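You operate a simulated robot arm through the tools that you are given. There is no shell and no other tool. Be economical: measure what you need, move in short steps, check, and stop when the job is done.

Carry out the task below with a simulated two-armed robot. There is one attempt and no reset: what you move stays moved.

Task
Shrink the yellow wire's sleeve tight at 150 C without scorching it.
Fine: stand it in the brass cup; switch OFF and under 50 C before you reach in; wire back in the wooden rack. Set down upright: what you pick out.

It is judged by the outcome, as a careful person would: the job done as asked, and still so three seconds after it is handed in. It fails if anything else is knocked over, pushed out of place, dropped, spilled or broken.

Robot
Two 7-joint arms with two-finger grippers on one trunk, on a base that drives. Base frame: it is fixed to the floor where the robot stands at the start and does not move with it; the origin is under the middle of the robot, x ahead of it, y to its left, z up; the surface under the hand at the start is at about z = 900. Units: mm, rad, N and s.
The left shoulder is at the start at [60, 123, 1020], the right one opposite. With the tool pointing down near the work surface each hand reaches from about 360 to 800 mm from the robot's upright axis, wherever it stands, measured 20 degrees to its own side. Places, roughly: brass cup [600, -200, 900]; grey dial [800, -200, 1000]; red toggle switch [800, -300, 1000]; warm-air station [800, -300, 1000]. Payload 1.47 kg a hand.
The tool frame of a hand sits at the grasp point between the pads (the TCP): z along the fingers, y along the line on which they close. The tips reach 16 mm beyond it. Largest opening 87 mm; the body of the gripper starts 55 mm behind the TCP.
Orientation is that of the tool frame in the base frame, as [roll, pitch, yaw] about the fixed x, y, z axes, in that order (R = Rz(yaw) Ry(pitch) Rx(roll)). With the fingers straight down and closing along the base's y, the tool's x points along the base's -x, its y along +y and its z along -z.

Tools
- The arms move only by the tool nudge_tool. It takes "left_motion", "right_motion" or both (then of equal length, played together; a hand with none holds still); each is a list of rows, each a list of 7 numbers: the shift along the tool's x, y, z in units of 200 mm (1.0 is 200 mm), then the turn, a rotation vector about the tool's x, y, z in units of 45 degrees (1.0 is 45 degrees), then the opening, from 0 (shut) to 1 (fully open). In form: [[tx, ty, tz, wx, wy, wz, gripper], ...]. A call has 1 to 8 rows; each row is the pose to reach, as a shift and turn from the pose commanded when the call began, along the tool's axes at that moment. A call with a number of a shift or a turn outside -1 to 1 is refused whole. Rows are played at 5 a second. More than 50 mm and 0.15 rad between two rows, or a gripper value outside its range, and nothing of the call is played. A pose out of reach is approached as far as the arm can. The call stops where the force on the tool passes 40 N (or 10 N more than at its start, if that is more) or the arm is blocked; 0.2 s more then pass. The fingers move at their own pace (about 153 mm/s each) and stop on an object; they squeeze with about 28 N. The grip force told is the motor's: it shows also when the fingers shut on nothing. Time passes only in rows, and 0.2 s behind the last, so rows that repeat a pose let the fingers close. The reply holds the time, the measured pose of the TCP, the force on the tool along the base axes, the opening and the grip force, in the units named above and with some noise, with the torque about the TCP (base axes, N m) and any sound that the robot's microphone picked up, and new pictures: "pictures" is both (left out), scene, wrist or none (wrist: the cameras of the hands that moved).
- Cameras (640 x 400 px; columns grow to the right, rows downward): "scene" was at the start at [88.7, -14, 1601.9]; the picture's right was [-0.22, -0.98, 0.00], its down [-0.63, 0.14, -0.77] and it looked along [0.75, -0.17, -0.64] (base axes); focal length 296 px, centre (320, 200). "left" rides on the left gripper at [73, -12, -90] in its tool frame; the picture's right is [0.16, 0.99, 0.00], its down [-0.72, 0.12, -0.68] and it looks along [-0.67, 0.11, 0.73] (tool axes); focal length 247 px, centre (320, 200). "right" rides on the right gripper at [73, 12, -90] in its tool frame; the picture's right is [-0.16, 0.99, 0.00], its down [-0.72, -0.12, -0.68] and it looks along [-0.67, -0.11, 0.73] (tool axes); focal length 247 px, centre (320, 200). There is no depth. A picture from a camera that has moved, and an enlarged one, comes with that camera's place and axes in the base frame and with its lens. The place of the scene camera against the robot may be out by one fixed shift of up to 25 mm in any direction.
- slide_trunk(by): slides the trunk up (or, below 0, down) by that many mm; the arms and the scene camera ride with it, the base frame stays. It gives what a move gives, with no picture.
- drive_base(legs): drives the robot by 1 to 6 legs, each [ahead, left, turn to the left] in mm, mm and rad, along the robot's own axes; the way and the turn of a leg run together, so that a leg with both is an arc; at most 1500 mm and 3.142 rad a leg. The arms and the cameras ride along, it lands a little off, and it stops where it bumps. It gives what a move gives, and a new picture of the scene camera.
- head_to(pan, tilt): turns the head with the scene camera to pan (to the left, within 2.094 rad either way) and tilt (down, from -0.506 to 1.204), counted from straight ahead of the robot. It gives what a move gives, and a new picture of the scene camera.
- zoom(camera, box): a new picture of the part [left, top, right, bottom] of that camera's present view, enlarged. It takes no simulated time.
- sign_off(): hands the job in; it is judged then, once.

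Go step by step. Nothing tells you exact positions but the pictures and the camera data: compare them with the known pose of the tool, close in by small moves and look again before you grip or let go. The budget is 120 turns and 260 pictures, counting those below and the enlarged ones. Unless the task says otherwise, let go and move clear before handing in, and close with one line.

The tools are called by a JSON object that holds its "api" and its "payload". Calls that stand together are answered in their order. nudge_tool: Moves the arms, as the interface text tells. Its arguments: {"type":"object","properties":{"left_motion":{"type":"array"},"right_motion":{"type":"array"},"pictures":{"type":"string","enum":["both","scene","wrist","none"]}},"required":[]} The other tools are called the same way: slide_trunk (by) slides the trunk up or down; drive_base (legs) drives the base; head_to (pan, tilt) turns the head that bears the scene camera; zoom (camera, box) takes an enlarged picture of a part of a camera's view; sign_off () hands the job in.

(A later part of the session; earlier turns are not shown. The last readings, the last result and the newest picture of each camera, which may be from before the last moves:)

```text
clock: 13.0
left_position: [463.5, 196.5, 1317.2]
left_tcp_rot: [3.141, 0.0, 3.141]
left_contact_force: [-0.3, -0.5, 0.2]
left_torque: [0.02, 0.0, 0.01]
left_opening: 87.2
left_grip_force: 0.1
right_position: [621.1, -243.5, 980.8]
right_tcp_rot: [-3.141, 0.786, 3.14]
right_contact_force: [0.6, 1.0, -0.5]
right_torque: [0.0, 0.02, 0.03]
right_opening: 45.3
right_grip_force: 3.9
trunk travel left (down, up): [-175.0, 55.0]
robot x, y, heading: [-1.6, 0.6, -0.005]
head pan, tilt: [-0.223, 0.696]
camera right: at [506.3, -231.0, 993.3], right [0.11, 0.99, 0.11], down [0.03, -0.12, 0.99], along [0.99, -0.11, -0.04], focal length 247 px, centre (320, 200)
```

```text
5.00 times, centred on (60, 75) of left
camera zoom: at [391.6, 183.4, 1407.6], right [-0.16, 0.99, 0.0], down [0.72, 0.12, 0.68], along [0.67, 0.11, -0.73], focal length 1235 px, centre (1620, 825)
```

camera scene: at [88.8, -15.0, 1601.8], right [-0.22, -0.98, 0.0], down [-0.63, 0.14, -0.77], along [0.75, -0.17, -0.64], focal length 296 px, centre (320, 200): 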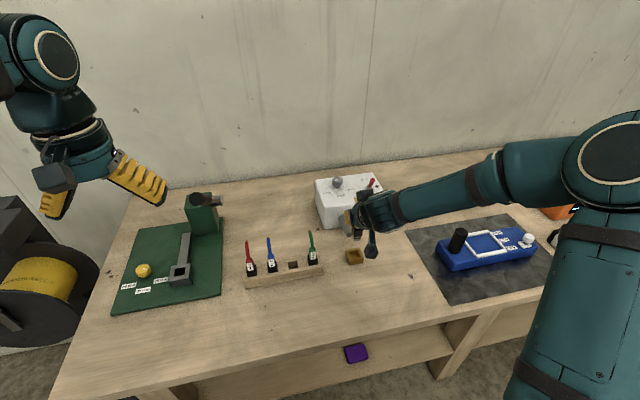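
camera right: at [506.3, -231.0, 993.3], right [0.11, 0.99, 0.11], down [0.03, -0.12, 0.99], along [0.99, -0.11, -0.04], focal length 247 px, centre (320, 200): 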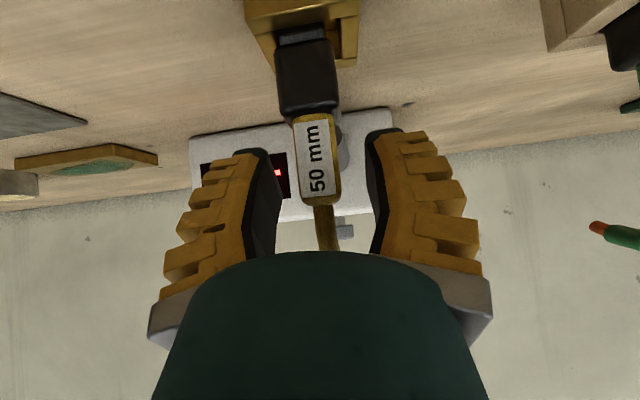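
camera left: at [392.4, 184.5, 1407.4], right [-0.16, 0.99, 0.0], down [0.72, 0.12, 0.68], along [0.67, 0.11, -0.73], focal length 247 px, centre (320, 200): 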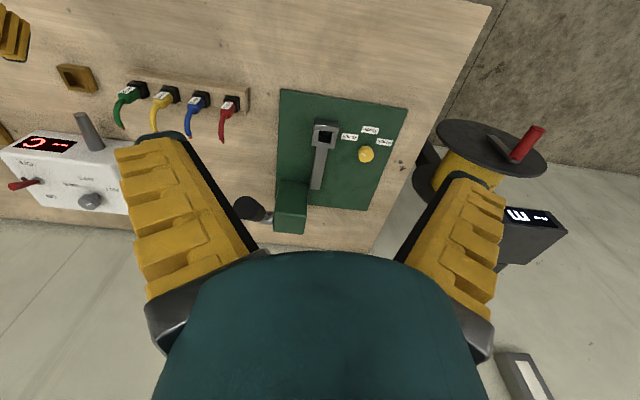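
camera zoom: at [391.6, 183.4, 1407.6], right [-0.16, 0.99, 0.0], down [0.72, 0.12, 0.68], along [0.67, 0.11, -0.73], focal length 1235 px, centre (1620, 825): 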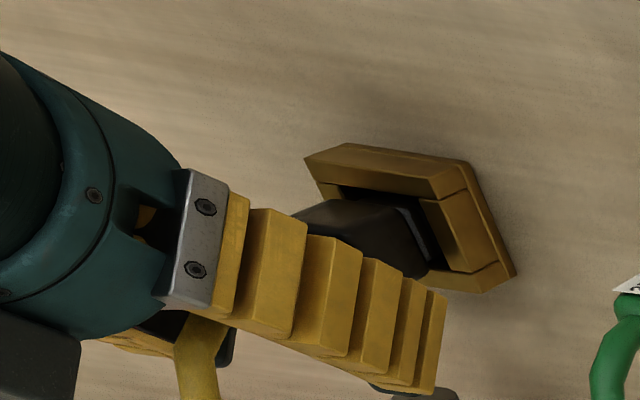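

It stands on its own. Backing out along the finger axis.

{"api": "nudge_tool", "payload": {"right_motion": [[0, 0, -0.15, 0, 0, 0, 0.45], [0, 0, -0.35, 0, 0, 0, 0.45], [0, 0, -0.55, 0, 0, 0, 0.45], [0, 0, -0.75, 0, 0, 0, 0.45], [0, 0, -0.95, 0, 0, 0, 0.45]]}}

{"api": "zoom", "payload": {"camera": "left", "box": [0, 35, 160, 175]}}

{"api": "zoom", "payload": {"camera": "right", "box": [210, 0, 400, 150]}}

```text
clock: 14.2
left_position: [462.4, 198.5, 1317.5]
left_tcp_rot: [-3.14, 0.003, -3.141]
left_contact_force: [-0.9, 0.5, -0.2]
left_torque: [-0.03, 0.0, 0.02]
left_opening: 86.9
left_grip_force: 0.1
right_position: [487.7, -240.8, 1115.5]
right_tcp_rot: [3.141, 0.789, 3.14]
right_contact_force: [-0.2, 0.1, -0.4]
right_torque: [0.0, -0.02, -0.02]
right_opening: 45.0
right_grip_force: 3.7
trunk travel left (down, up): [-175.0, 55.0]
robot x, y, heading: [-3.7, -0.3, 0.003]
head pan, tilt: [-0.223, 0.696]
camera scene: at [86.9, -12.7, 1602.1], right [-0.22, -0.98, 0.0], down [-0.62, 0.14, -0.77], along [0.75, -0.17, -0.64], focal length 296 px, centre (320, 200)
camera right: at [372.7, -228.6, 1126.7], right [0.11, 0.99, 0.11], down [0.03, -0.12, 0.99], along [0.99, -0.11, -0.04], focal length 247 px, centre (320, 200)
```

scene: 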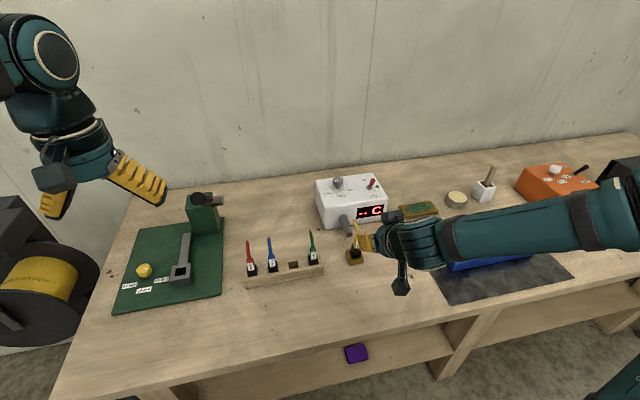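
right: 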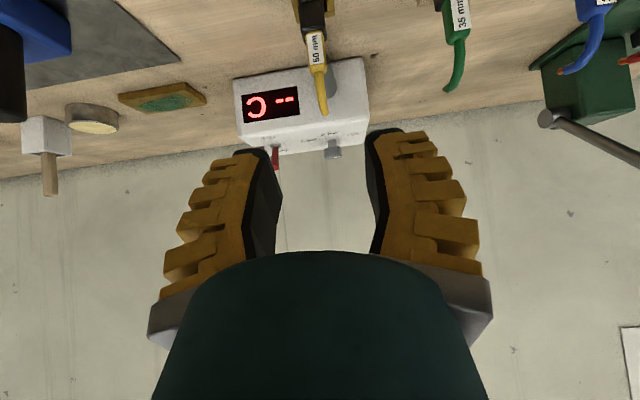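

```text
2.86 times, centred on (80, 105) of left
camera zoom: at [390.0, 184.7, 1408.1], right [-0.16, 0.99, 0.0], down [0.72, 0.12, 0.68], along [0.67, 0.11, -0.73], focal length 706 px, centre (1006, 471)
```

zoom: 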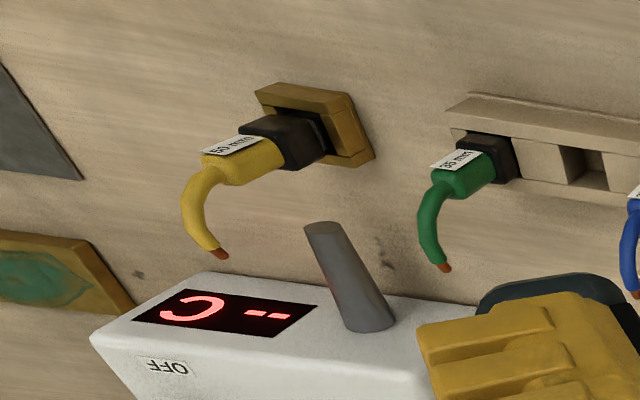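

```text
2.67 times, centred on (305, 75) of right
camera zoom: at [372.7, -228.6, 1126.7], right [0.11, 0.99, 0.11], down [0.03, -0.12, 0.99], along [0.99, -0.11, -0.04], focal length 659 px, centre (360, 533)
```

zoom: 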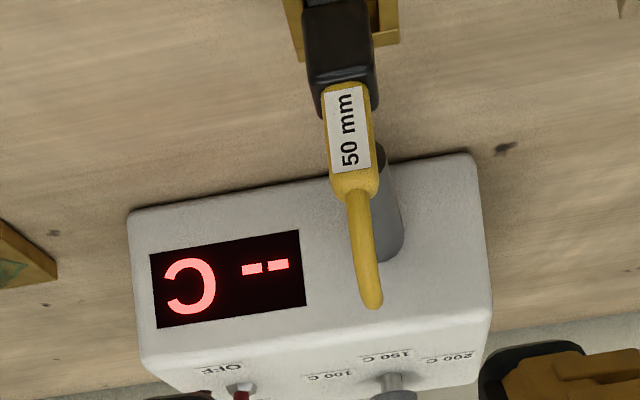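

The wire stands upright in the cup facing the nozzle. Next is the dial, about [820, -240, 1026], with the toggle at about [803, -343] leaning to OFF. I'll look at them closely, and turn the head down to see how much room the base has.

{"api": "zoom", "payload": {"camera": "scene", "box": [310, 165, 394, 225]}}

{"api": "zoom", "payload": {"camera": "left", "box": [0, 130, 140, 220]}}

{"api": "head_to", "payload": {"pan": -0.25, "tilt": 1.2}}

```text
6.67 times, centred on (352, 195) of scene
camera zoom: at [86.9, -12.7, 1602.1], right [-0.22, -0.98, 0.0], down [-0.62, 0.14, -0.77], along [0.75, -0.17, -0.64], focal length 1970 px, centre (107, 233)
```

zoom: 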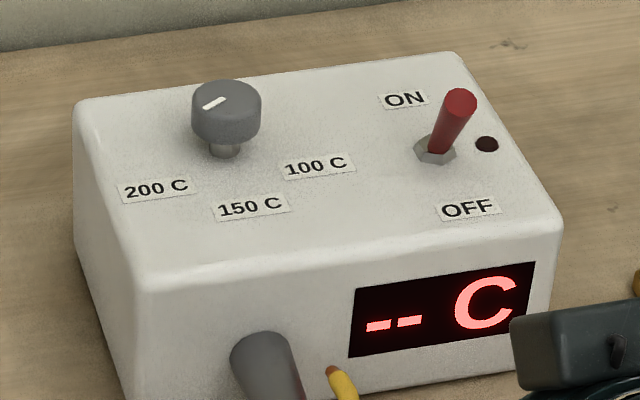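

```text
4.44 times, centred on (70, 175) of left
camera zoom: at [390.0, 184.7, 1408.1], right [-0.16, 0.99, 0.0], down [0.72, 0.12, 0.68], along [0.67, 0.11, -0.73], focal length 1098 px, centre (1431, 311)
```

zoom: 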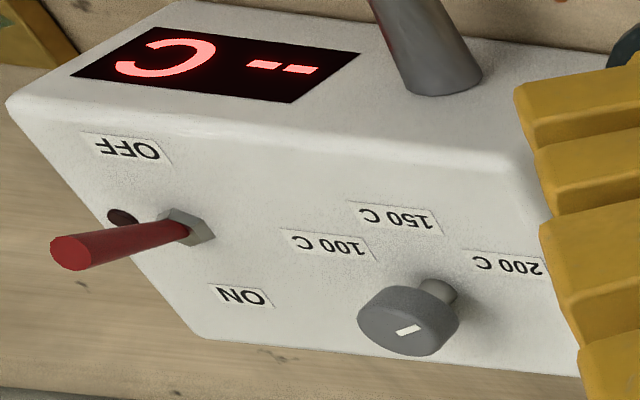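

```text
clock: 15.1
left_position: [465.8, 196.8, 1318.0]
left_tcp_rot: [-3.141, 0.0, -3.141]
left_contact_force: [-0.3, -0.1, 0.5]
left_torque: [0.01, 0.04, -0.01]
left_opening: 86.8
left_grip_force: 0.0
right_position: [488.8, -242.6, 1113.7]
right_tcp_rot: [-3.141, 0.785, 3.14]
right_contact_force: [-0.6, -0.3, -0.2]
right_torque: [-0.04, 0.03, -0.02]
right_opening: 44.9
right_grip_force: 4.7
trunk travel left (down, up): [-175.0, 55.0]
robot x, y, heading: [1.3, 6.3, 0.0]
head pan, tilt: [-0.25, 1.201]
camera scene: at [59.8, -8.8, 1565.7], right [-0.25, -0.97, 0.0], down [-0.9, 0.23, -0.36], along [0.35, -0.09, -0.93], focal length 296 px, centre (320, 200)
```

scene: 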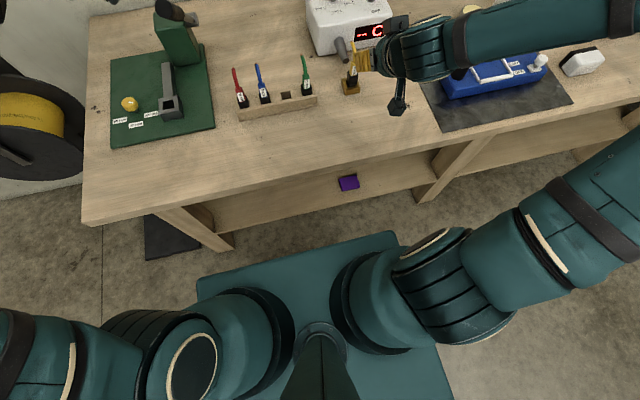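

The dial's white mark points at 200 C; it must go about 69° counter-clockwise (seen from above) to 150 C. The base has roughly 80–100 mm before the bench, so I'll raise the hand upright first and then drive ahead 60 mm for reach.

{"api": "nudge_tool", "payload": {"right_motion": [[-0.06, 0, -0.06, 0, 0.143, 0, 0.5], [-0.12, 0, -0.12, 0, 0.286, 0, 0.5], [-0.18, 0, -0.18, 0, 0.429, 0, 0.5], [-0.24, 0, -0.24, 0, 0.571, 0, 0.5], [-0.3, 0, -0.3, 0, 0.714, 0, 0.5], [-0.36, 0, -0.36, 0, 0.857, 0, 0.5], [-0.4, 0, -0.4, 0, 1, 0, 0.5]], "pictures": "none"}}

{"api": "drive_base", "payload": {"legs": [[60, 0, 0]]}}

{"api": "head_to", "payload": {"pan": -0.25, "tilt": 0.65}}

```text
clock: 16.7
left_position: [465.1, 195.5, 1317.4]
left_tcp_rot: [3.141, -0.001, -3.14]
left_contact_force: [0.0, -0.3, -0.9]
left_torque: [0.01, 0.01, 0.0]
left_opening: 86.7
left_grip_force: 0.0
right_position: [487.1, -242.2, 1227.7]
right_tcp_rot: [3.14, -0.002, -3.14]
right_contact_force: [0.4, 0.2, -0.2]
right_torque: [-0.03, 0.0, -0.02]
right_opening: 48.9
right_grip_force: 3.9
trunk travel left (down, up): [-175.0, 55.0]
robot x, y, heading: [-2.3, -1.7, 0.003]
head pan, tilt: [-0.25, 1.201]
```

```text
clock: 17.7
left_position: [525.1, 196.9, 1317.3]
left_tcp_rot: [-3.141, -0.003, -3.141]
left_contact_force: [0.6, 0.5, -0.7]
left_torque: [0.0, 0.03, 0.01]
left_opening: 87.0
left_grip_force: 0.1
right_position: [548.6, -241.5, 1228.3]
right_tcp_rot: [-3.141, -0.003, -3.141]
right_contact_force: [0.1, -0.4, -0.7]
right_torque: [0.02, 0.04, 0.01]
right_opening: 49.0
right_grip_force: 3.8
trunk travel left (down, up): [-175.0, 55.0]
robot x, y, heading: [59.0, 0.8, 0.002]
head pan, tilt: [-0.25, 1.201]
camera scene: at [121.2, -8.8, 1565.5], right [-0.25, -0.97, 0.0], down [-0.9, 0.23, -0.36], along [0.35, -0.09, -0.93], focal length 296 px, centre (320, 200)
```

scene: 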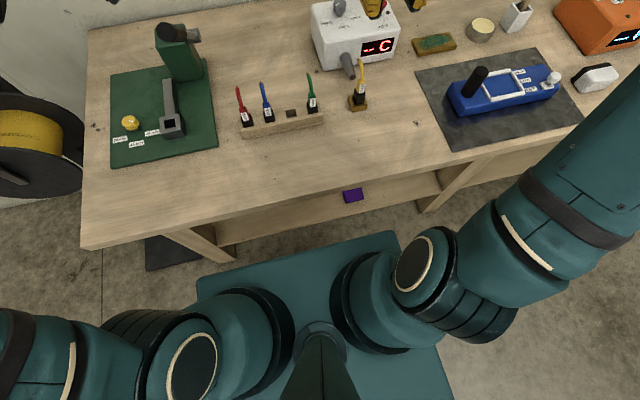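

```text
clock: 18.7
left_position: [523.6, 196.1, 1316.9]
left_tcp_rot: [3.141, -0.001, 3.142]
left_contact_force: [0.4, 0.4, 0.7]
left_torque: [0.0, 0.02, -0.02]
left_opening: 87.0
left_grip_force: 0.0
right_position: [546.7, -242.3, 1228.6]
right_tcp_rot: [3.141, 0.001, 3.141]
right_contact_force: [0.1, -0.8, 0.0]
right_torque: [-0.01, 0.01, 0.02]
right_opening: 48.9
right_grip_force: 3.8
trunk travel left (down, up): [-175.0, 55.0]
robot x, y, heading: [56.9, 0.4, 0.002]
head pan, tilt: [-0.25, 0.649]
camera scene: at [149.4, -16.4, 1605.8], right [-0.25, -0.97, 0.0], down [-0.59, 0.15, -0.8], along [0.77, -0.2, -0.61], focal length 296 px, centre (320, 200)
```

scene: 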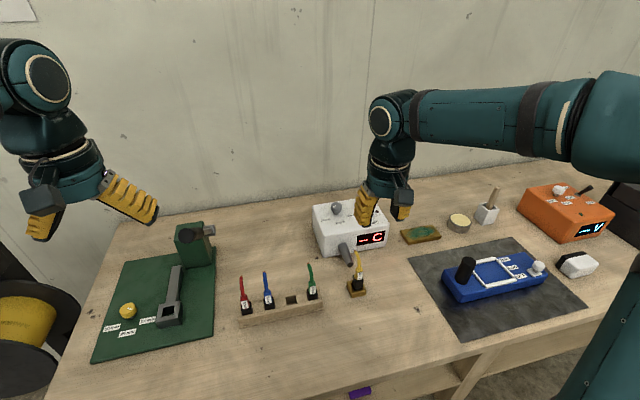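

The drive went well. Moving the right hand towards the dial, pre-turned -35° so a +70° stroke is available, stopping high and short to look.

{"api": "nudge_tool", "payload": {"right_motion": [[-0.14, 0, 0.05, 0, 0, 0.13, 0.6], [-0.28, 0, 0.1, 0, 0, 0.26, 0.6], [-0.42, 0, 0.15, 0, 0, 0.39, 0.6], [-0.56, 0, 0.2, 0, 0, 0.52, 0.6], [-0.7, 0, 0.25, 0, 0, 0.65, 0.6], [-0.83, 0, 0.3, 0, 0, 0.778, 0.6], [-0.965, 0, 0.4, 0, 0, 0.778, 0.6]]}}

```text
clock: 20.3
left_position: [523.7, 197.9, 1316.3]
left_tcp_rot: [3.141, -0.002, 3.142]
left_contact_force: [0.9, -0.2, 0.3]
left_torque: [0.02, 0.03, -0.02]
left_opening: 87.1
left_grip_force: 0.1
right_position: [740.7, -241.8, 1148.4]
right_tcp_rot: [3.141, 0.0, 2.53]
right_contact_force: [1.2, -0.4, -0.4]
right_torque: [-0.02, 0.03, -0.02]
right_opening: 57.5
right_grip_force: 3.9
trunk travel left (down, up): [-175.0, 55.0]
robot x, y, heading: [59.0, -1.3, 0.001]
head pan, tilt: [-0.25, 0.649]
camera scene: at [150.7, -16.3, 1605.8], right [-0.25, -0.97, 0.0], down [-0.59, 0.15, -0.8], along [0.77, -0.2, -0.61], focal length 296 px, centre (320, 200)
camera right: at [687.9, -188.6, 1238.6], right [0.7, 0.72, 0.0], down [0.53, -0.51, 0.68], along [0.49, -0.47, -0.73], focal length 247 px, centre (320, 200)
```

scene: 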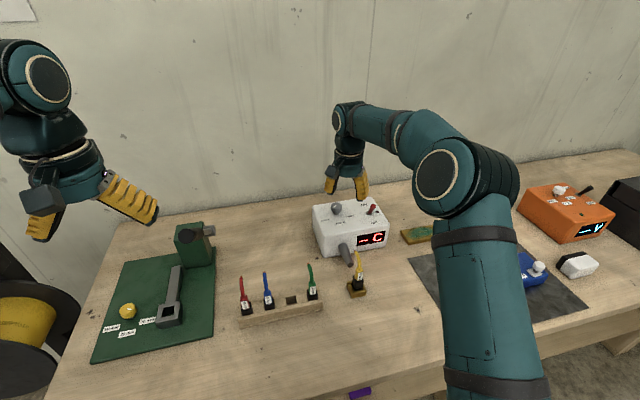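
right: 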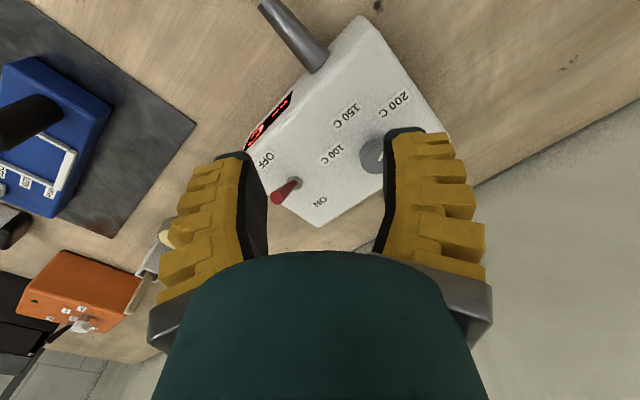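

{"api": "zoom", "payload": {"camera": "right", "box": [230, 50, 470, 240]}}

{"api": "zoom", "payload": {"camera": "scene", "box": [305, 160, 405, 260]}}

{"api": "zoom", "payload": {"camera": "left", "box": [0, 60, 200, 220]}}

```text
2.11 times, centred on (350, 145) of right
camera zoom: at [687.9, -188.6, 1238.6], right [0.7, 0.72, 0.0], down [0.53, -0.51, 0.68], along [0.49, -0.47, -0.73], focal length 520 px, centre (257, 316)
```

zoom: 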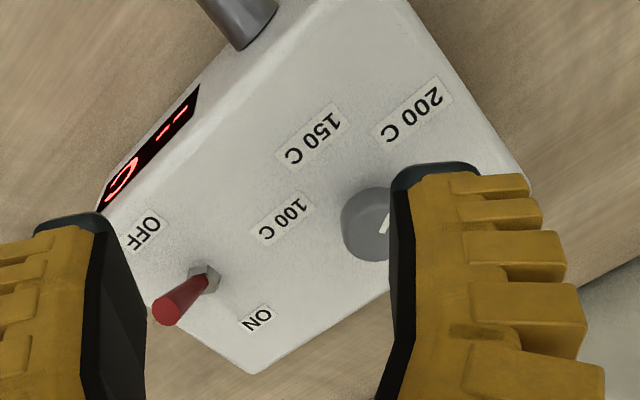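

```text
4.00 times, centred on (355, 210) of scene
camera zoom: at [150.7, -16.3, 1605.8], right [-0.25, -0.97, 0.0], down [-0.59, 0.15, -0.8], along [0.77, -0.2, -0.61], focal length 1182 px, centre (180, 160)
```

zoom: 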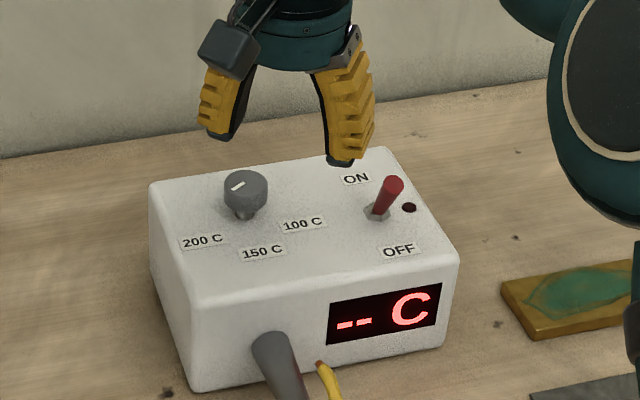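

```text
2.50 times, centred on (100, 140) of left
camera zoom: at [452.3, 183.8, 1407.1], right [-0.16, 0.99, 0.0], down [0.72, 0.12, 0.68], along [0.67, 0.11, -0.73], focal length 617 px, centre (870, 350)
```

zoom: 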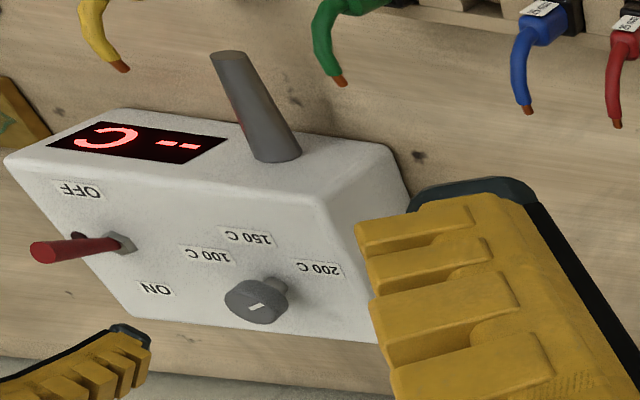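

The dial cap is at about [825, -241], top near z 1030. Moving over it, staying above.

{"api": "nudge_tool", "payload": {"right_motion": [[-0.11, 0.08, 0.05, 0, 0, 0, 0.6], [-0.23, 0.165, 0.15, 0, 0, 0, 0.6], [-0.343, 0.245, 0.3, 0, 0, 0, 0.6], [-0.343, 0.245, 0.38, 0, 0, 0, 0.6], [-0.343, 0.245, 0.38, 0, 0, 0, 0.6]], "pictures": "wrist"}}

{"api": "zoom", "payload": {"camera": "scene", "box": [305, 160, 405, 260]}}

{"api": "zoom", "payload": {"camera": "left", "box": [0, 100, 160, 220]}}

```text
clock: 21.5
left_position: [524.2, 196.3, 1317.5]
left_tcp_rot: [-3.141, 0.0, -3.141]
left_contact_force: [0.5, -0.4, 0.9]
left_torque: [0.01, 0.0, 0.0]
left_opening: 86.9
left_grip_force: 0.0
right_position: [813.0, -239.3, 1072.1]
right_tcp_rot: [-3.142, 0.0, 2.53]
right_contact_force: [-0.6, 1.1, -0.1]
right_torque: [0.01, 0.0, 0.0]
right_opening: 57.4
right_grip_force: 3.5
right hand out of reach, approached as far as the arm can: row 3, 4, 5
trunk travel left (down, up): [-175.0, 55.0]
robot x, y, heading: [57.2, 0.0, 0.003]
head pan, tilt: [-0.25, 0.649]
camera right: at [761.1, -187.7, 1162.2], right [0.7, 0.72, 0.0], down [0.53, -0.51, 0.68], along [0.49, -0.47, -0.73], focal length 247 px, centre (320, 200)
```

right: 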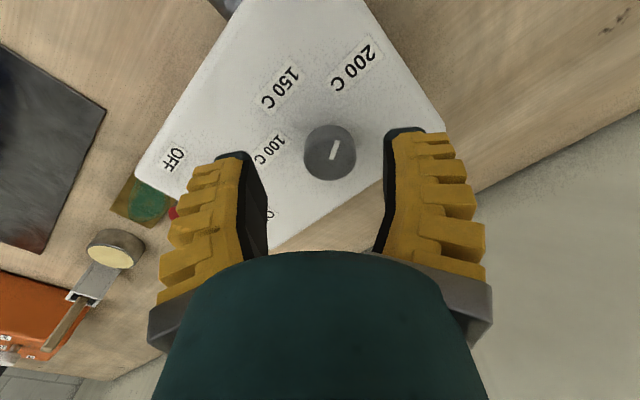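

```text
4.00 times, centred on (355, 210) of scene
camera zoom: at [149.5, -16.2, 1605.9], right [-0.25, -0.97, 0.0], down [-0.59, 0.15, -0.8], along [0.77, -0.2, -0.6], focal length 1182 px, centre (180, 160)
```

zoom: 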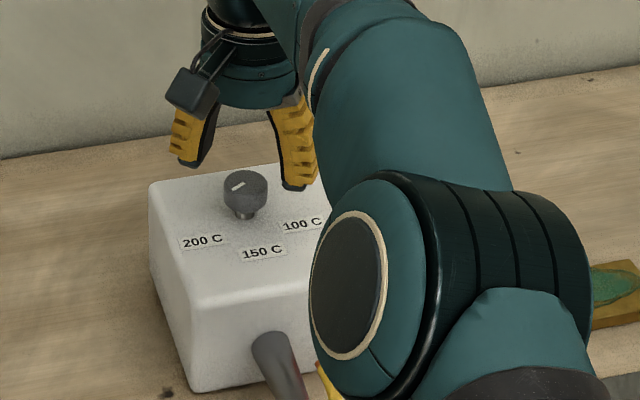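

```text
3.33 times, centred on (80, 160) of left
camera zoom: at [451.2, 183.9, 1407.5], right [-0.16, 0.99, 0.0], down [0.72, 0.12, 0.68], along [0.67, 0.11, -0.73], focal length 823 px, centre (1120, 333)
```

zoom: 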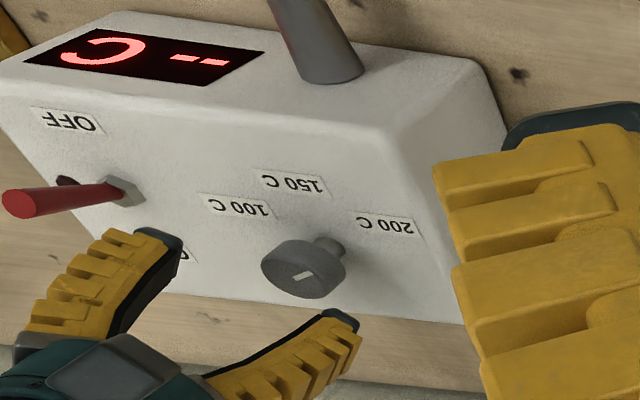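

The arm stops at x 813, short by 12 mm. Raising the trunk gives more reach at this height, so I'll do that and try again.

{"api": "slide_trunk", "payload": {"by": 54}}

```text
clock: 22.4
left_position: [523.3, 196.8, 1370.2]
left_tcp_rot: [-3.141, 0.0, 3.141]
left_contact_force: [0.2, -0.1, 0.5]
left_torque: [-0.01, 0.02, 0.01]
left_opening: 87.0
left_grip_force: 0.0
right_position: [813.8, -240.0, 1126.1]
right_tcp_rot: [3.141, -0.001, 2.53]
right_contact_force: [0.2, -0.8, -0.2]
right_torque: [0.02, 0.0, 0.02]
right_opening: 57.2
right_grip_force: 3.8
trunk travel left (down, up): [-229.0, 1.0]
robot x, y, heading: [58.3, 0.2, 0.003]
head pan, tilt: [-0.25, 0.649]
```

{"api": "nudge_tool", "payload": {"right_motion": [[0, 0, 0.11, 0, 0, 0, 0.6], [0, 0, 0.22, 0, 0, 0, 0.6], [0, 0, 0.33, 0, 0, 0, 0.6], [0, 0, 0.33, 0, 0, 0, 0.6]], "pictures": "wrist"}}

```text
clock: 23.4
left_position: [522.5, 196.5, 1370.7]
left_tcp_rot: [3.141, 0.0, -3.142]
left_contact_force: [-1.1, -0.6, 1.0]
left_torque: [-0.03, -0.03, -0.01]
left_opening: 86.9
left_grip_force: 0.1
right_position: [814.3, -240.7, 1061.8]
right_tcp_rot: [-3.142, 0.0, 2.531]
right_contact_force: [-0.3, -0.2, 0.0]
right_torque: [-0.02, 0.01, 0.0]
right_opening: 57.1
right_grip_force: 3.6
trunk travel left (down, up): [-229.0, 1.0]
robot x, y, heading: [57.7, 1.7, -0.0]
head pan, tilt: [-0.25, 0.649]
camera right: at [761.0, -187.5, 1151.1], right [0.7, 0.72, 0.0], down [0.53, -0.51, 0.68], along [0.49, -0.47, -0.73], focal length 247 px, centre (320, 200)
```

right: 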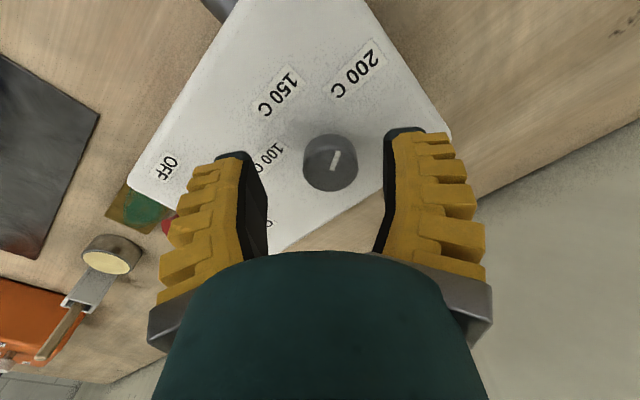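

{"api": "nudge_tool", "payload": {"right_motion": [[-0.025, 0.013, 0.0, 0, 0, 0, 0.6], [-0.05, 0.026, 0.0, 0, 0, 0, 0.6], [-0.05, 0.026, 0.06, 0, 0, 0, 0.6], [-0.05, 0.026, 0.06, 0, 0, 0, 0.6]], "pictures": "wrist"}}

{"api": "zoom", "payload": {"camera": "left", "box": [0, 100, 160, 220]}}

```text
clock: 24.4
left_position: [522.0, 195.7, 1371.2]
left_tcp_rot: [3.141, 0.001, 3.141]
left_contact_force: [-0.6, 0.3, -0.1]
left_torque: [0.0, 0.0, -0.02]
left_opening: 87.0
left_grip_force: 0.1
right_position: [818.4, -240.3, 1048.8]
right_tcp_rot: [-3.141, 0.0, 2.531]
right_contact_force: [0.1, -0.8, 0.8]
right_torque: [0.02, 0.0, 0.01]
right_opening: 57.4
right_grip_force: 3.9
right hand out of reach, approached as far as the arm can: row 2, 3, 4
trunk travel left (down, up): [-229.0, 1.0]
robot x, y, heading: [58.1, 0.1, -0.002]
head pan, tilt: [-0.25, 0.649]
camera right: at [765.8, -188.6, 1139.3], right [0.7, 0.72, 0.0], down [0.53, -0.51, 0.68], along [0.49, -0.47, -0.73], focal length 247 px, centre (320, 200)
```

right: 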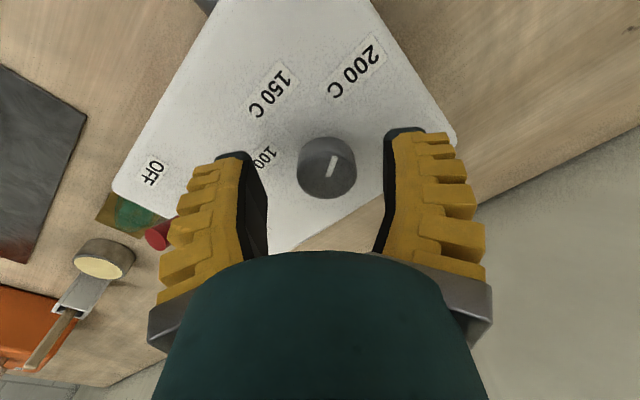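

```text
3.33 times, centred on (80, 160) of left
camera zoom: at [450.4, 183.7, 1461.7], right [-0.16, 0.99, 0.0], down [0.72, 0.12, 0.68], along [0.67, 0.11, -0.73], focal length 823 px, centre (1120, 333)
```

zoom: 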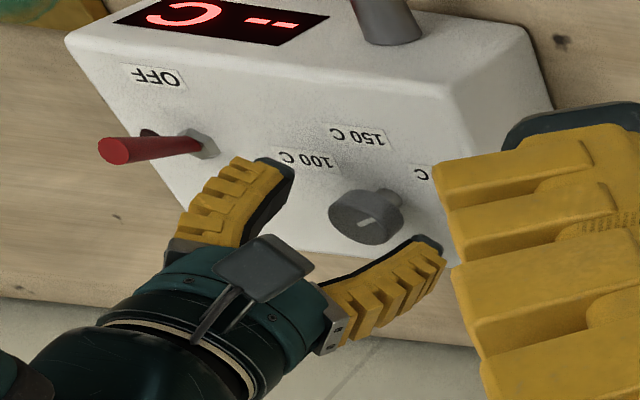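

Still 7 mm short. I'll lift a bit and creep the base 25 mm further.

{"api": "nudge_tool", "payload": {"right_motion": [[0.05, 0, -0.1, 0, 0, 0, 0.6], [0.05, 0, -0.2, 0, 0, 0, 0.6]], "pictures": "none"}}

{"api": "drive_base", "payload": {"legs": [[25, 0, 0]]}}

```text
clock: 25.0
left_position: [523.7, 197.2, 1371.3]
left_tcp_rot: [3.14, -0.001, 3.141]
left_contact_force: [-0.4, -1.2, -0.1]
left_torque: [-0.02, 0.0, 0.02]
left_opening: 87.0
left_grip_force: 0.1
right_position: [811.7, -234.7, 1089.3]
right_tcp_rot: [-3.142, -0.001, 2.529]
right_contact_force: [0.9, -0.3, 0.1]
right_torque: [0.01, 0.0, -0.01]
right_opening: 57.6
right_grip_force: 3.5
trunk travel left (down, up): [-229.0, 1.0]
robot x, y, heading: [57.2, -2.6, -0.006]
head pan, tilt: [-0.25, 0.649]
```

```text
clock: 25.8
left_position: [546.3, 198.0, 1372.4]
left_tcp_rot: [3.141, 0.001, -3.14]
left_contact_force: [-0.5, 0.0, 0.2]
left_torque: [0.0, -0.01, -0.01]
left_opening: 86.9
left_grip_force: 0.0
right_position: [835.5, -234.5, 1089.8]
right_tcp_rot: [-3.141, 0.001, 2.531]
right_contact_force: [0.0, 0.3, 0.2]
right_torque: [0.0, 0.02, 0.0]
right_opening: 57.5
right_grip_force: 3.8
trunk travel left (down, up): [-229.0, 1.0]
robot x, y, heading: [83.1, -0.4, 0.003]
head pan, tilt: [-0.25, 0.649]
camera scene: at [172.8, -16.2, 1660.0], right [-0.25, -0.97, 0.0], down [-0.59, 0.15, -0.8], along [0.77, -0.2, -0.6], focal length 296 px, centre (320, 200)
```

scene: 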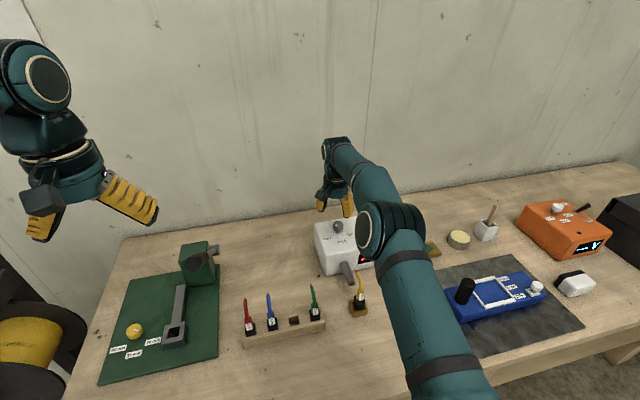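

{"api": "nudge_tool", "payload": {"right_motion": [[0.012, -0.03, 0.0, 0, 0, 0, 0.6], [0.023, -0.058, 0.05, 0, 0, 0, 0.6], [0.023, -0.058, 0.15, 0, 0, 0, 0.6], [0.023, -0.058, 0.21, 0, 0, 0, 0.6], [0.023, -0.058, 0.21, 0, 0, 0, 0.6]], "pictures": "wrist"}}

{"api": "zoom", "payload": {"camera": "left", "box": [0, 100, 160, 220]}}

```text
clock: 27.0
left_position: [547.4, 195.9, 1371.5]
left_tcp_rot: [3.141, 0.002, -3.141]
left_contact_force: [-0.6, 0.1, 0.4]
left_torque: [0.04, 0.01, -0.02]
left_opening: 87.0
left_grip_force: 0.1
right_position: [825.0, -240.1, 1048.0]
right_tcp_rot: [3.141, 0.001, 2.53]
right_contact_force: [0.3, 0.1, -0.2]
right_torque: [0.0, 0.0, -0.03]
right_opening: 57.4
right_grip_force: 4.0
trunk travel left (down, up): [-229.0, 1.0]
robot x, y, heading: [83.1, -2.0, 0.003]
head pan, tilt: [-0.25, 0.649]
camera right: at [772.2, -188.4, 1138.1], right [0.7, 0.72, 0.0], down [0.53, -0.51, 0.68], along [0.49, -0.47, -0.73], focal length 247 px, centre (320, 200)
```

right: 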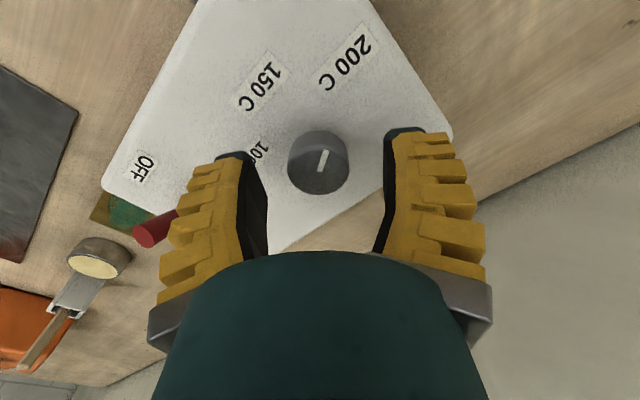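

```text
3.33 times, centred on (80, 160) of left
camera zoom: at [474.6, 183.8, 1461.8], right [-0.16, 0.99, 0.0], down [0.72, 0.12, 0.68], along [0.67, 0.11, -0.73], focal length 823 px, centre (1120, 333)
```

zoom: 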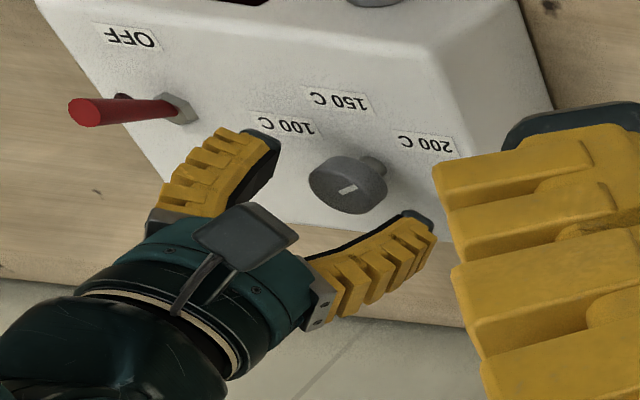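

The cap is centred between the fingers. Lowering 20 mm so the pads span the cap, then closing.

{"api": "nudge_tool", "payload": {"right_motion": [[0, 0, 0.05, 0, 0, 0, 0.6], [0, 0, 0.1, 0, 0, 0, 0.6], [0, 0, 0.1, 0, 0, 0, 0.35], [0, 0, 0.1, 0, 0, 0, 0.2], [0, 0, 0.1, 0, 0, 0, 0.1], [0, 0, 0.1, 0, 0, 0, 0.1]], "pictures": "wrist"}}

```text
clock: 28.4
left_position: [546.5, 194.7, 1371.7]
left_tcp_rot: [-3.14, 0.003, 3.14]
left_contact_force: [-0.2, 0.0, 0.2]
left_torque: [0.01, -0.01, 0.0]
left_opening: 86.8
left_grip_force: 0.0
right_position: [825.8, -242.5, 1028.6]
right_tcp_rot: [3.139, 0.002, 2.527]
right_contact_force: [-2.1, -9.2, 6.7]
right_torque: [-0.43, -0.35, -0.1]
right_opening: 25.3
right_grip_force: 30.3
trunk travel left (down, up): [-229.0, 1.0]
robot x, y, heading: [84.7, 3.7, 0.004]
head pan, tilt: [-0.25, 0.649]
camera right: at [772.3, -190.4, 1119.0], right [0.7, 0.72, 0.0], down [0.52, -0.51, 0.68], along [0.49, -0.47, -0.73], focal length 247 px, centre (320, 200)
```

right: 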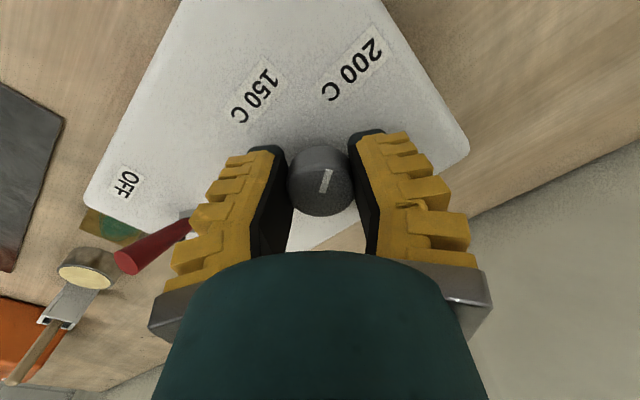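

Knob held (25 mm). Turning it counter-clockwise 45° first.

{"api": "nudge_tool", "payload": {"right_motion": [[0, 0, 0.0, 0, 0, -0.143, 0.1], [0, 0, 0.0, 0, 0, -0.286, 0.1], [0, 0, 0.0, 0, 0, -0.429, 0.1], [0, 0, 0.0, 0, 0, -0.571, 0.1], [0, 0, 0, 0, 0, -0.714, 0.1], [0, 0, 0, 0, 0, -0.857, 0.1], [0, 0, 0, 0, 0, -1, 0.1]], "pictures": "wrist"}}

```text
clock: 30.0
left_position: [547.8, 192.9, 1372.4]
left_tcp_rot: [3.14, 0.0, -3.142]
left_contact_force: [0.6, -0.6, 0.6]
left_torque: [0.0, -0.03, 0.01]
left_opening: 87.1
left_grip_force: 0.1
right_position: [825.7, -244.4, 1028.7]
right_tcp_rot: [-3.141, 0.004, -2.966]
right_contact_force: [6.3, -24.7, 13.2]
right_torque: [-0.28, -0.4, -0.05]
right_opening: 25.3
right_grip_force: 30.2
trunk travel left (down, up): [-229.0, 1.0]
robot x, y, heading: [84.1, -0.1, 0.001]
head pan, tilt: [-0.25, 0.649]
camera right: at [751.7, -245.4, 1118.6], right [-0.02, 1.0, 0.0], down [0.73, 0.01, 0.68], along [0.68, 0.01, -0.73], focal length 247 px, centre (320, 200)
```

right: 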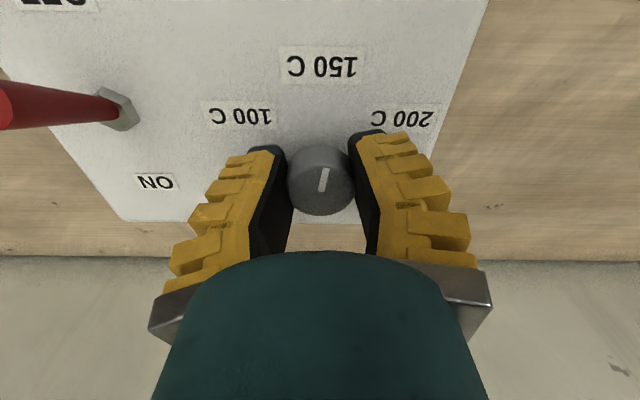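

{"api": "zoom", "payload": {"camera": "right", "box": [280, 130, 360, 225]}}

{"api": "zoom", "payload": {"camera": "left", "box": [20, 100, 140, 190]}}

```text
4.21 times, centred on (320, 178) of right
camera zoom: at [751.7, -245.4, 1118.6], right [-0.02, 1.0, 0.0], down [0.73, 0.01, 0.68], along [0.68, 0.01, -0.73], focal length 1040 px, centre (320, 295)
```

zoom: 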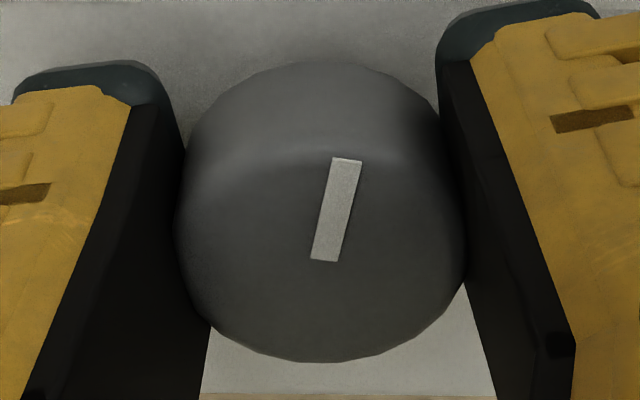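

```text
4.44 times, centred on (80, 145) of left
camera zoom: at [474.3, 180.8, 1462.3], right [-0.16, 0.99, 0.0], down [0.72, 0.11, 0.68], along [0.67, 0.11, -0.73], focal length 1098 px, centre (1387, 444)
```

zoom: 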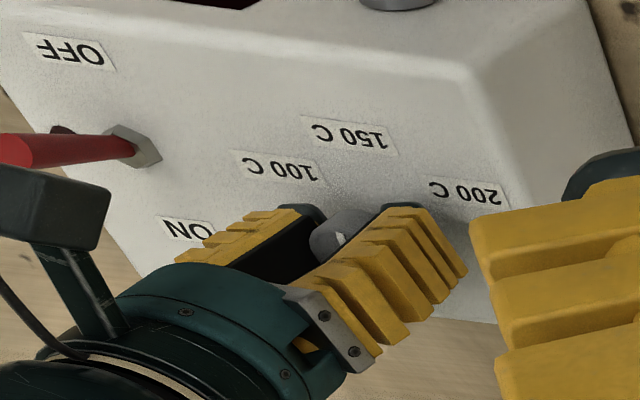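

The mark is now about 8.5° to the 200 side of straight-at-150. Turning another 9.5° and easing the sideways load.

{"api": "nudge_tool", "payload": {"right_motion": [[0, -0.006, 0.0, 0, 0, -0.105, 0.1], [0, -0.012, 0.0, 0, 0, -0.21, 0.1], [0, -0.012, 0.0, 0, 0, -0.21, 0.1]], "pictures": "none"}}

{"api": "zoom", "payload": {"camera": "right", "box": [200, 30, 440, 225]}}

```text
clock: 30.8
left_position: [546.8, 195.0, 1371.1]
left_tcp_rot: [3.141, 0.0, -3.14]
left_contact_force: [-0.1, 0.5, 0.4]
left_torque: [-0.02, 0.0, 0.01]
left_opening: 87.1
left_grip_force: 0.0
right_position: [827.7, -244.8, 1027.7]
right_tcp_rot: [3.141, 0.006, -2.801]
right_contact_force: [16.3, -20.7, 14.5]
right_torque: [-0.24, -0.38, -0.02]
right_opening: 24.4
right_grip_force: 29.8
trunk travel left (down, up): [-229.0, 1.0]
robot x, y, heading: [84.7, 0.2, 0.001]
head pan, tilt: [-0.25, 0.649]
```

```text
2.05 times, centred on (320, 128) of right
camera zoom: at [754.7, -257.6, 1118.0], right [-0.18, 0.98, 0.0], down [0.72, 0.13, 0.68], along [0.67, 0.12, -0.73], focal length 507 px, centre (320, 349)
```

zoom: 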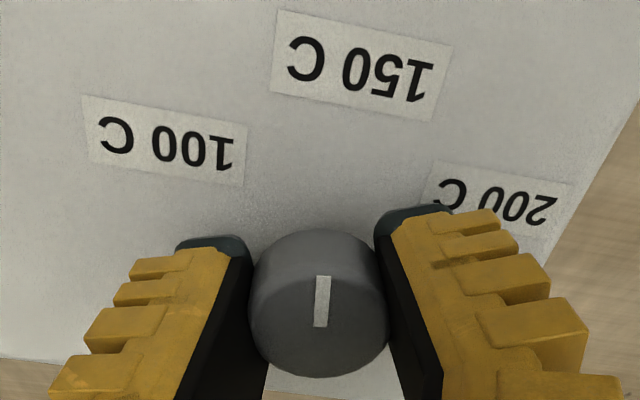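

{"api": "zoom", "payload": {"camera": "right", "box": [280, 130, 360, 225]}}

```text
4.21 times, centred on (320, 178) of right
camera zoom: at [754.7, -257.6, 1118.0], right [-0.18, 0.98, 0.0], down [0.72, 0.13, 0.68], along [0.67, 0.12, -0.73], focal length 1040 px, centre (320, 295)
```

zoom: 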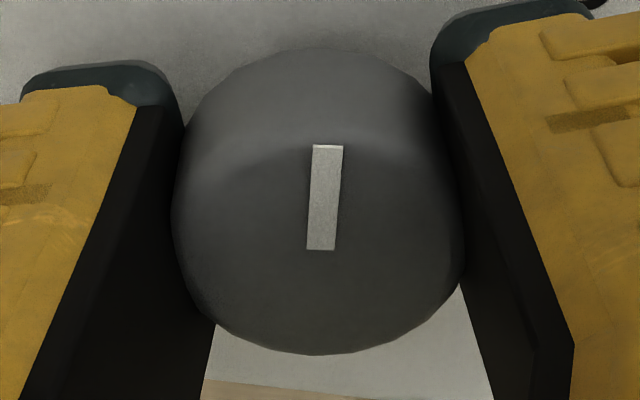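

The knob moved a bit further than the hand, maybe settling. I'll release and look at where it rests.

{"api": "nudge_tool", "payload": {"right_motion": [[0, 0, 0, 0, 0, 0, 0.35], [0, 0, 0, 0, 0, 0, 0.6], [0, 0, -0.1, 0, 0, 0, 0.6], [0, 0, -0.25, 0, 0, 0, 0.6], [0, 0, -0.4, 0, 0, 0, 0.6]], "pictures": "wrist"}}

{"api": "zoom", "payload": {"camera": "right", "box": [230, 40, 410, 180]}}

{"api": "zoom", "payload": {"camera": "left", "box": [40, 100, 140, 175]}}

```text
clock: 32.0
left_position: [545.6, 196.1, 1371.7]
left_tcp_rot: [-3.141, 0.0, -3.14]
left_contact_force: [-0.5, 0.7, 0.1]
left_torque: [-0.01, -0.01, -0.01]
left_opening: 87.0
left_grip_force: 0.0
right_position: [825.7, -242.5, 1108.7]
right_tcp_rot: [3.139, 0.0, -2.802]
right_contact_force: [-0.7, -0.5, -0.7]
right_torque: [-0.03, 0.01, 0.01]
right_opening: 57.4
right_grip_force: 3.8
trunk travel left (down, up): [-229.0, 1.0]
robot x, y, heading: [85.3, 1.1, -0.003]
head pan, tilt: [-0.25, 0.649]
camera right: at [753.7, -254.2, 1198.1], right [-0.18, 0.98, 0.0], down [0.72, 0.13, 0.68], along [0.67, 0.12, -0.73], focal length 247 px, centre (320, 200)
```

right: 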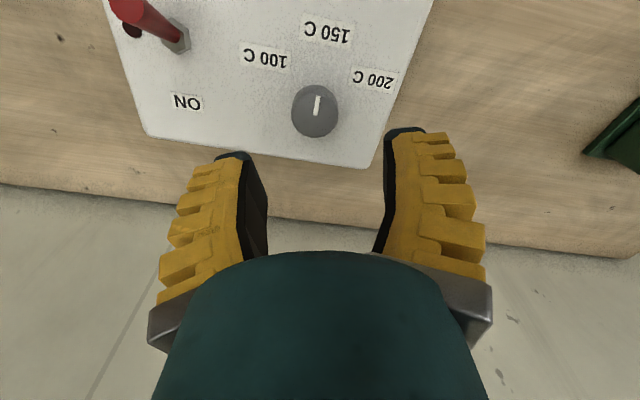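

```text
2.86 times, centred on (320, 110) of right
camera zoom: at [753.7, -254.2, 1198.1], right [-0.18, 0.98, 0.0], down [0.72, 0.13, 0.68], along [0.67, 0.12, -0.73], focal length 706 px, centre (320, 457)
```

zoom: 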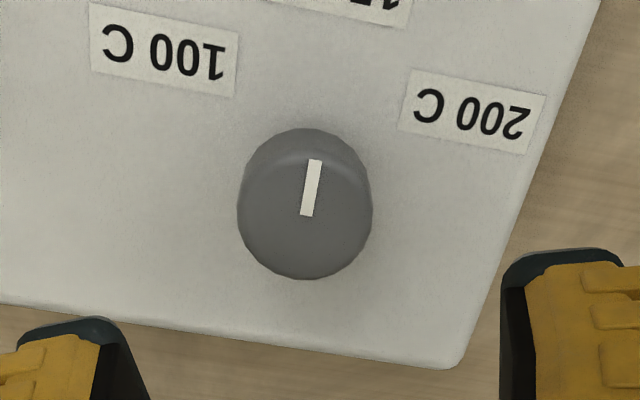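

```text
5.33 times, centred on (90, 138) of left
camera zoom: at [474.3, 183.9, 1461.8], right [-0.16, 0.99, 0.0], down [0.72, 0.12, 0.68], along [0.67, 0.11, -0.73], focal length 1317 px, centre (1547, 533)
```

zoom: 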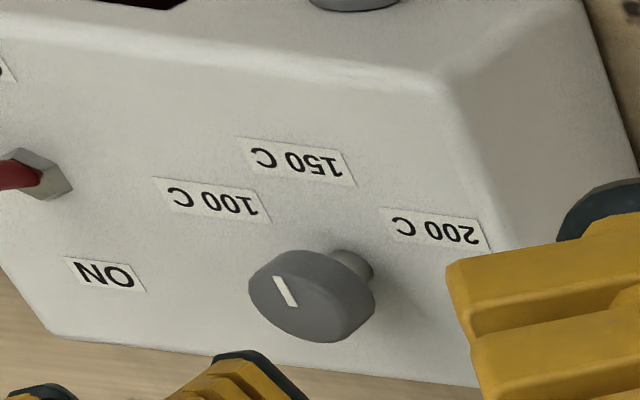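

The mark rests within about 2° of the 150 C direction. Now to the toggle: moving over it with the hand squared up, staying above.

{"api": "nudge_tool", "payload": {"right_motion": [[0.09, -0.1, 0, 0, 0, 0.11, 0.5], [0.18, -0.2, 0, 0, 0, 0.22, 0.5], [0.27, -0.3, 0, 0, 0, 0.33, 0.5], [0.36, -0.406, 0, 0, 0, 0.433, 0.5], [0.36, -0.406, 0, 0, 0, 0.433, 0.5]]}}

{"api": "zoom", "payload": {"camera": "left", "box": [0, 70, 140, 175]}}

```text
clock: 33.2
left_position: [546.6, 197.4, 1372.3]
left_tcp_rot: [-3.141, 0.001, -3.141]
left_contact_force: [0.0, -0.4, 0.5]
left_torque: [-0.01, 0.02, 0.01]
left_opening: 87.0
left_grip_force: 0.0
right_position: [784.8, -341.6, 1107.9]
right_tcp_rot: [-3.14, 0.0, 3.139]
right_contact_force: [-0.5, 1.2, -1.3]
right_torque: [0.01, -0.01, -0.01]
right_opening: 49.2
right_grip_force: 4.3
trunk travel left (down, up): [-229.0, 1.0]
robot x, y, heading: [82.9, -0.6, -0.0]
head pan, tilt: [-0.25, 0.649]
camera scene: at [173.5, -15.7, 1659.9], right [-0.25, -0.97, 0.0], down [-0.59, 0.15, -0.8], along [0.77, -0.2, -0.6], focal length 296 px, centre (320, 200)
camera right: at [712.3, -330.2, 1197.8], right [0.16, 0.99, 0.0], down [0.72, -0.12, 0.68], along [0.67, -0.11, -0.73], focal length 247 px, centre (320, 200)
```

scene: 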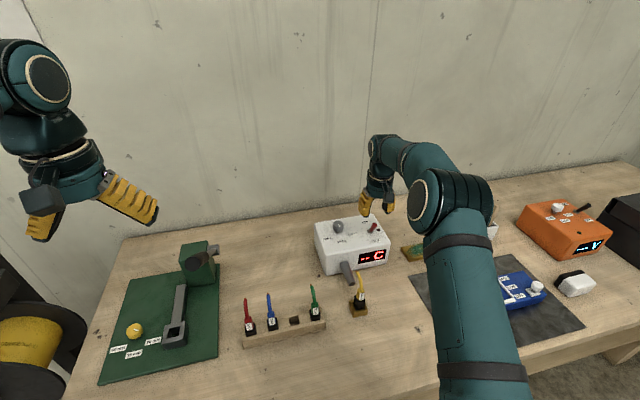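
right: 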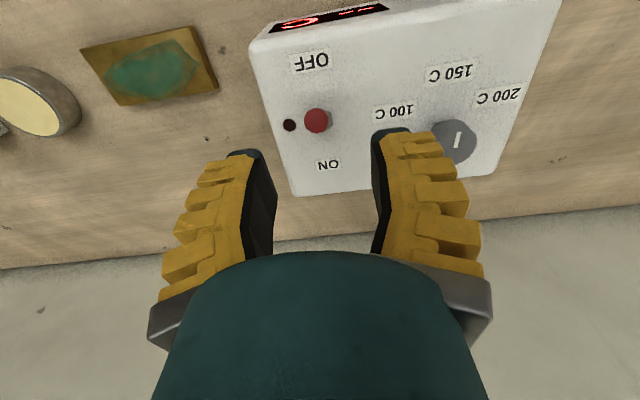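

```text
3.81 times, centred on (70, 122) of left
camera zoom: at [475.0, 184.4, 1461.5], right [-0.16, 0.99, 0.0], down [0.72, 0.12, 0.68], along [0.67, 0.11, -0.73], focal length 941 px, centre (1272, 495)
```

zoom: 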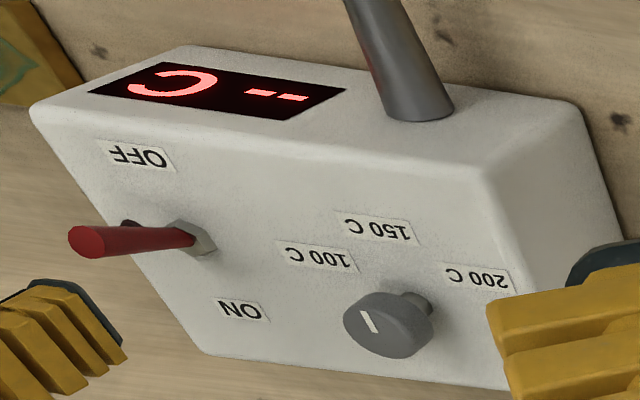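

The lever tip is at about [784, -345, 1040], leaning to OFF as expected. Lowering the open fingers around it.

{"api": "nudge_tool", "payload": {"right_motion": [[-0.015, -0.012, 0.12, 0, 0, 0, 0.5], [-0.015, -0.012, 0.24, 0, 0, 0, 0.5], [-0.015, -0.012, 0.36, 0, 0, 0, 0.5], [-0.015, -0.012, 0.36, 0, 0, 0, 0.5]], "pictures": "wrist"}}

{"api": "zoom", "payload": {"camera": "left", "box": [0, 70, 140, 175]}}

```text
clock: 34.2
left_position: [546.7, 196.8, 1369.9]
left_tcp_rot: [-3.141, -0.001, -3.139]
left_contact_force: [-0.3, 0.4, 0.2]
left_torque: [0.0, 0.01, 0.0]
left_opening: 87.2
left_grip_force: 0.0
right_position: [787.8, -345.4, 1035.8]
right_tcp_rot: [3.141, 0.0, -3.141]
right_contact_force: [-0.2, -0.7, 0.5]
right_torque: [-0.01, 0.0, 0.02]
right_opening: 49.1
right_grip_force: 4.2
trunk travel left (down, up): [-229.0, 1.0]
robot x, y, heading: [82.9, -1.2, 0.005]
head pan, tilt: [-0.25, 0.649]
camera right: at [714.6, -332.4, 1126.1], right [0.16, 0.99, 0.0], down [0.72, -0.12, 0.68], along [0.67, -0.11, -0.73], focal length 247 px, centre (320, 200)
```

right: 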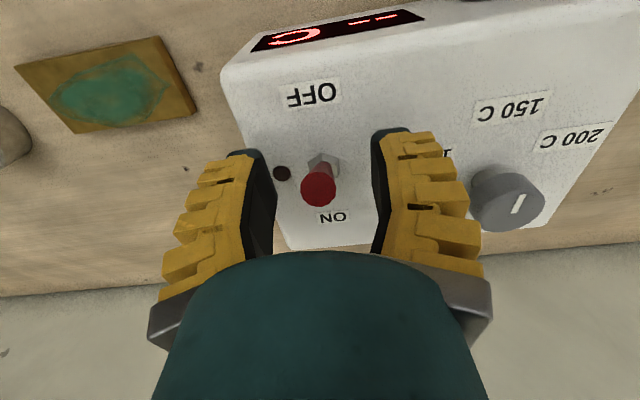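

```text
3.81 times, centred on (70, 122) of left
camera zoom: at [474.4, 184.0, 1461.8], right [-0.16, 0.99, 0.0], down [0.72, 0.12, 0.68], along [0.67, 0.11, -0.73], focal length 941 px, centre (1272, 495)
```

zoom: 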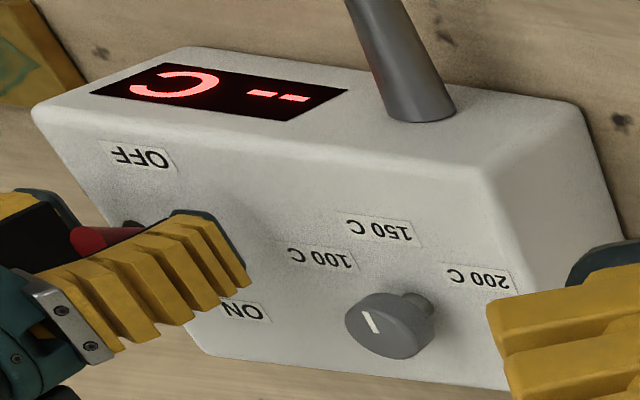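

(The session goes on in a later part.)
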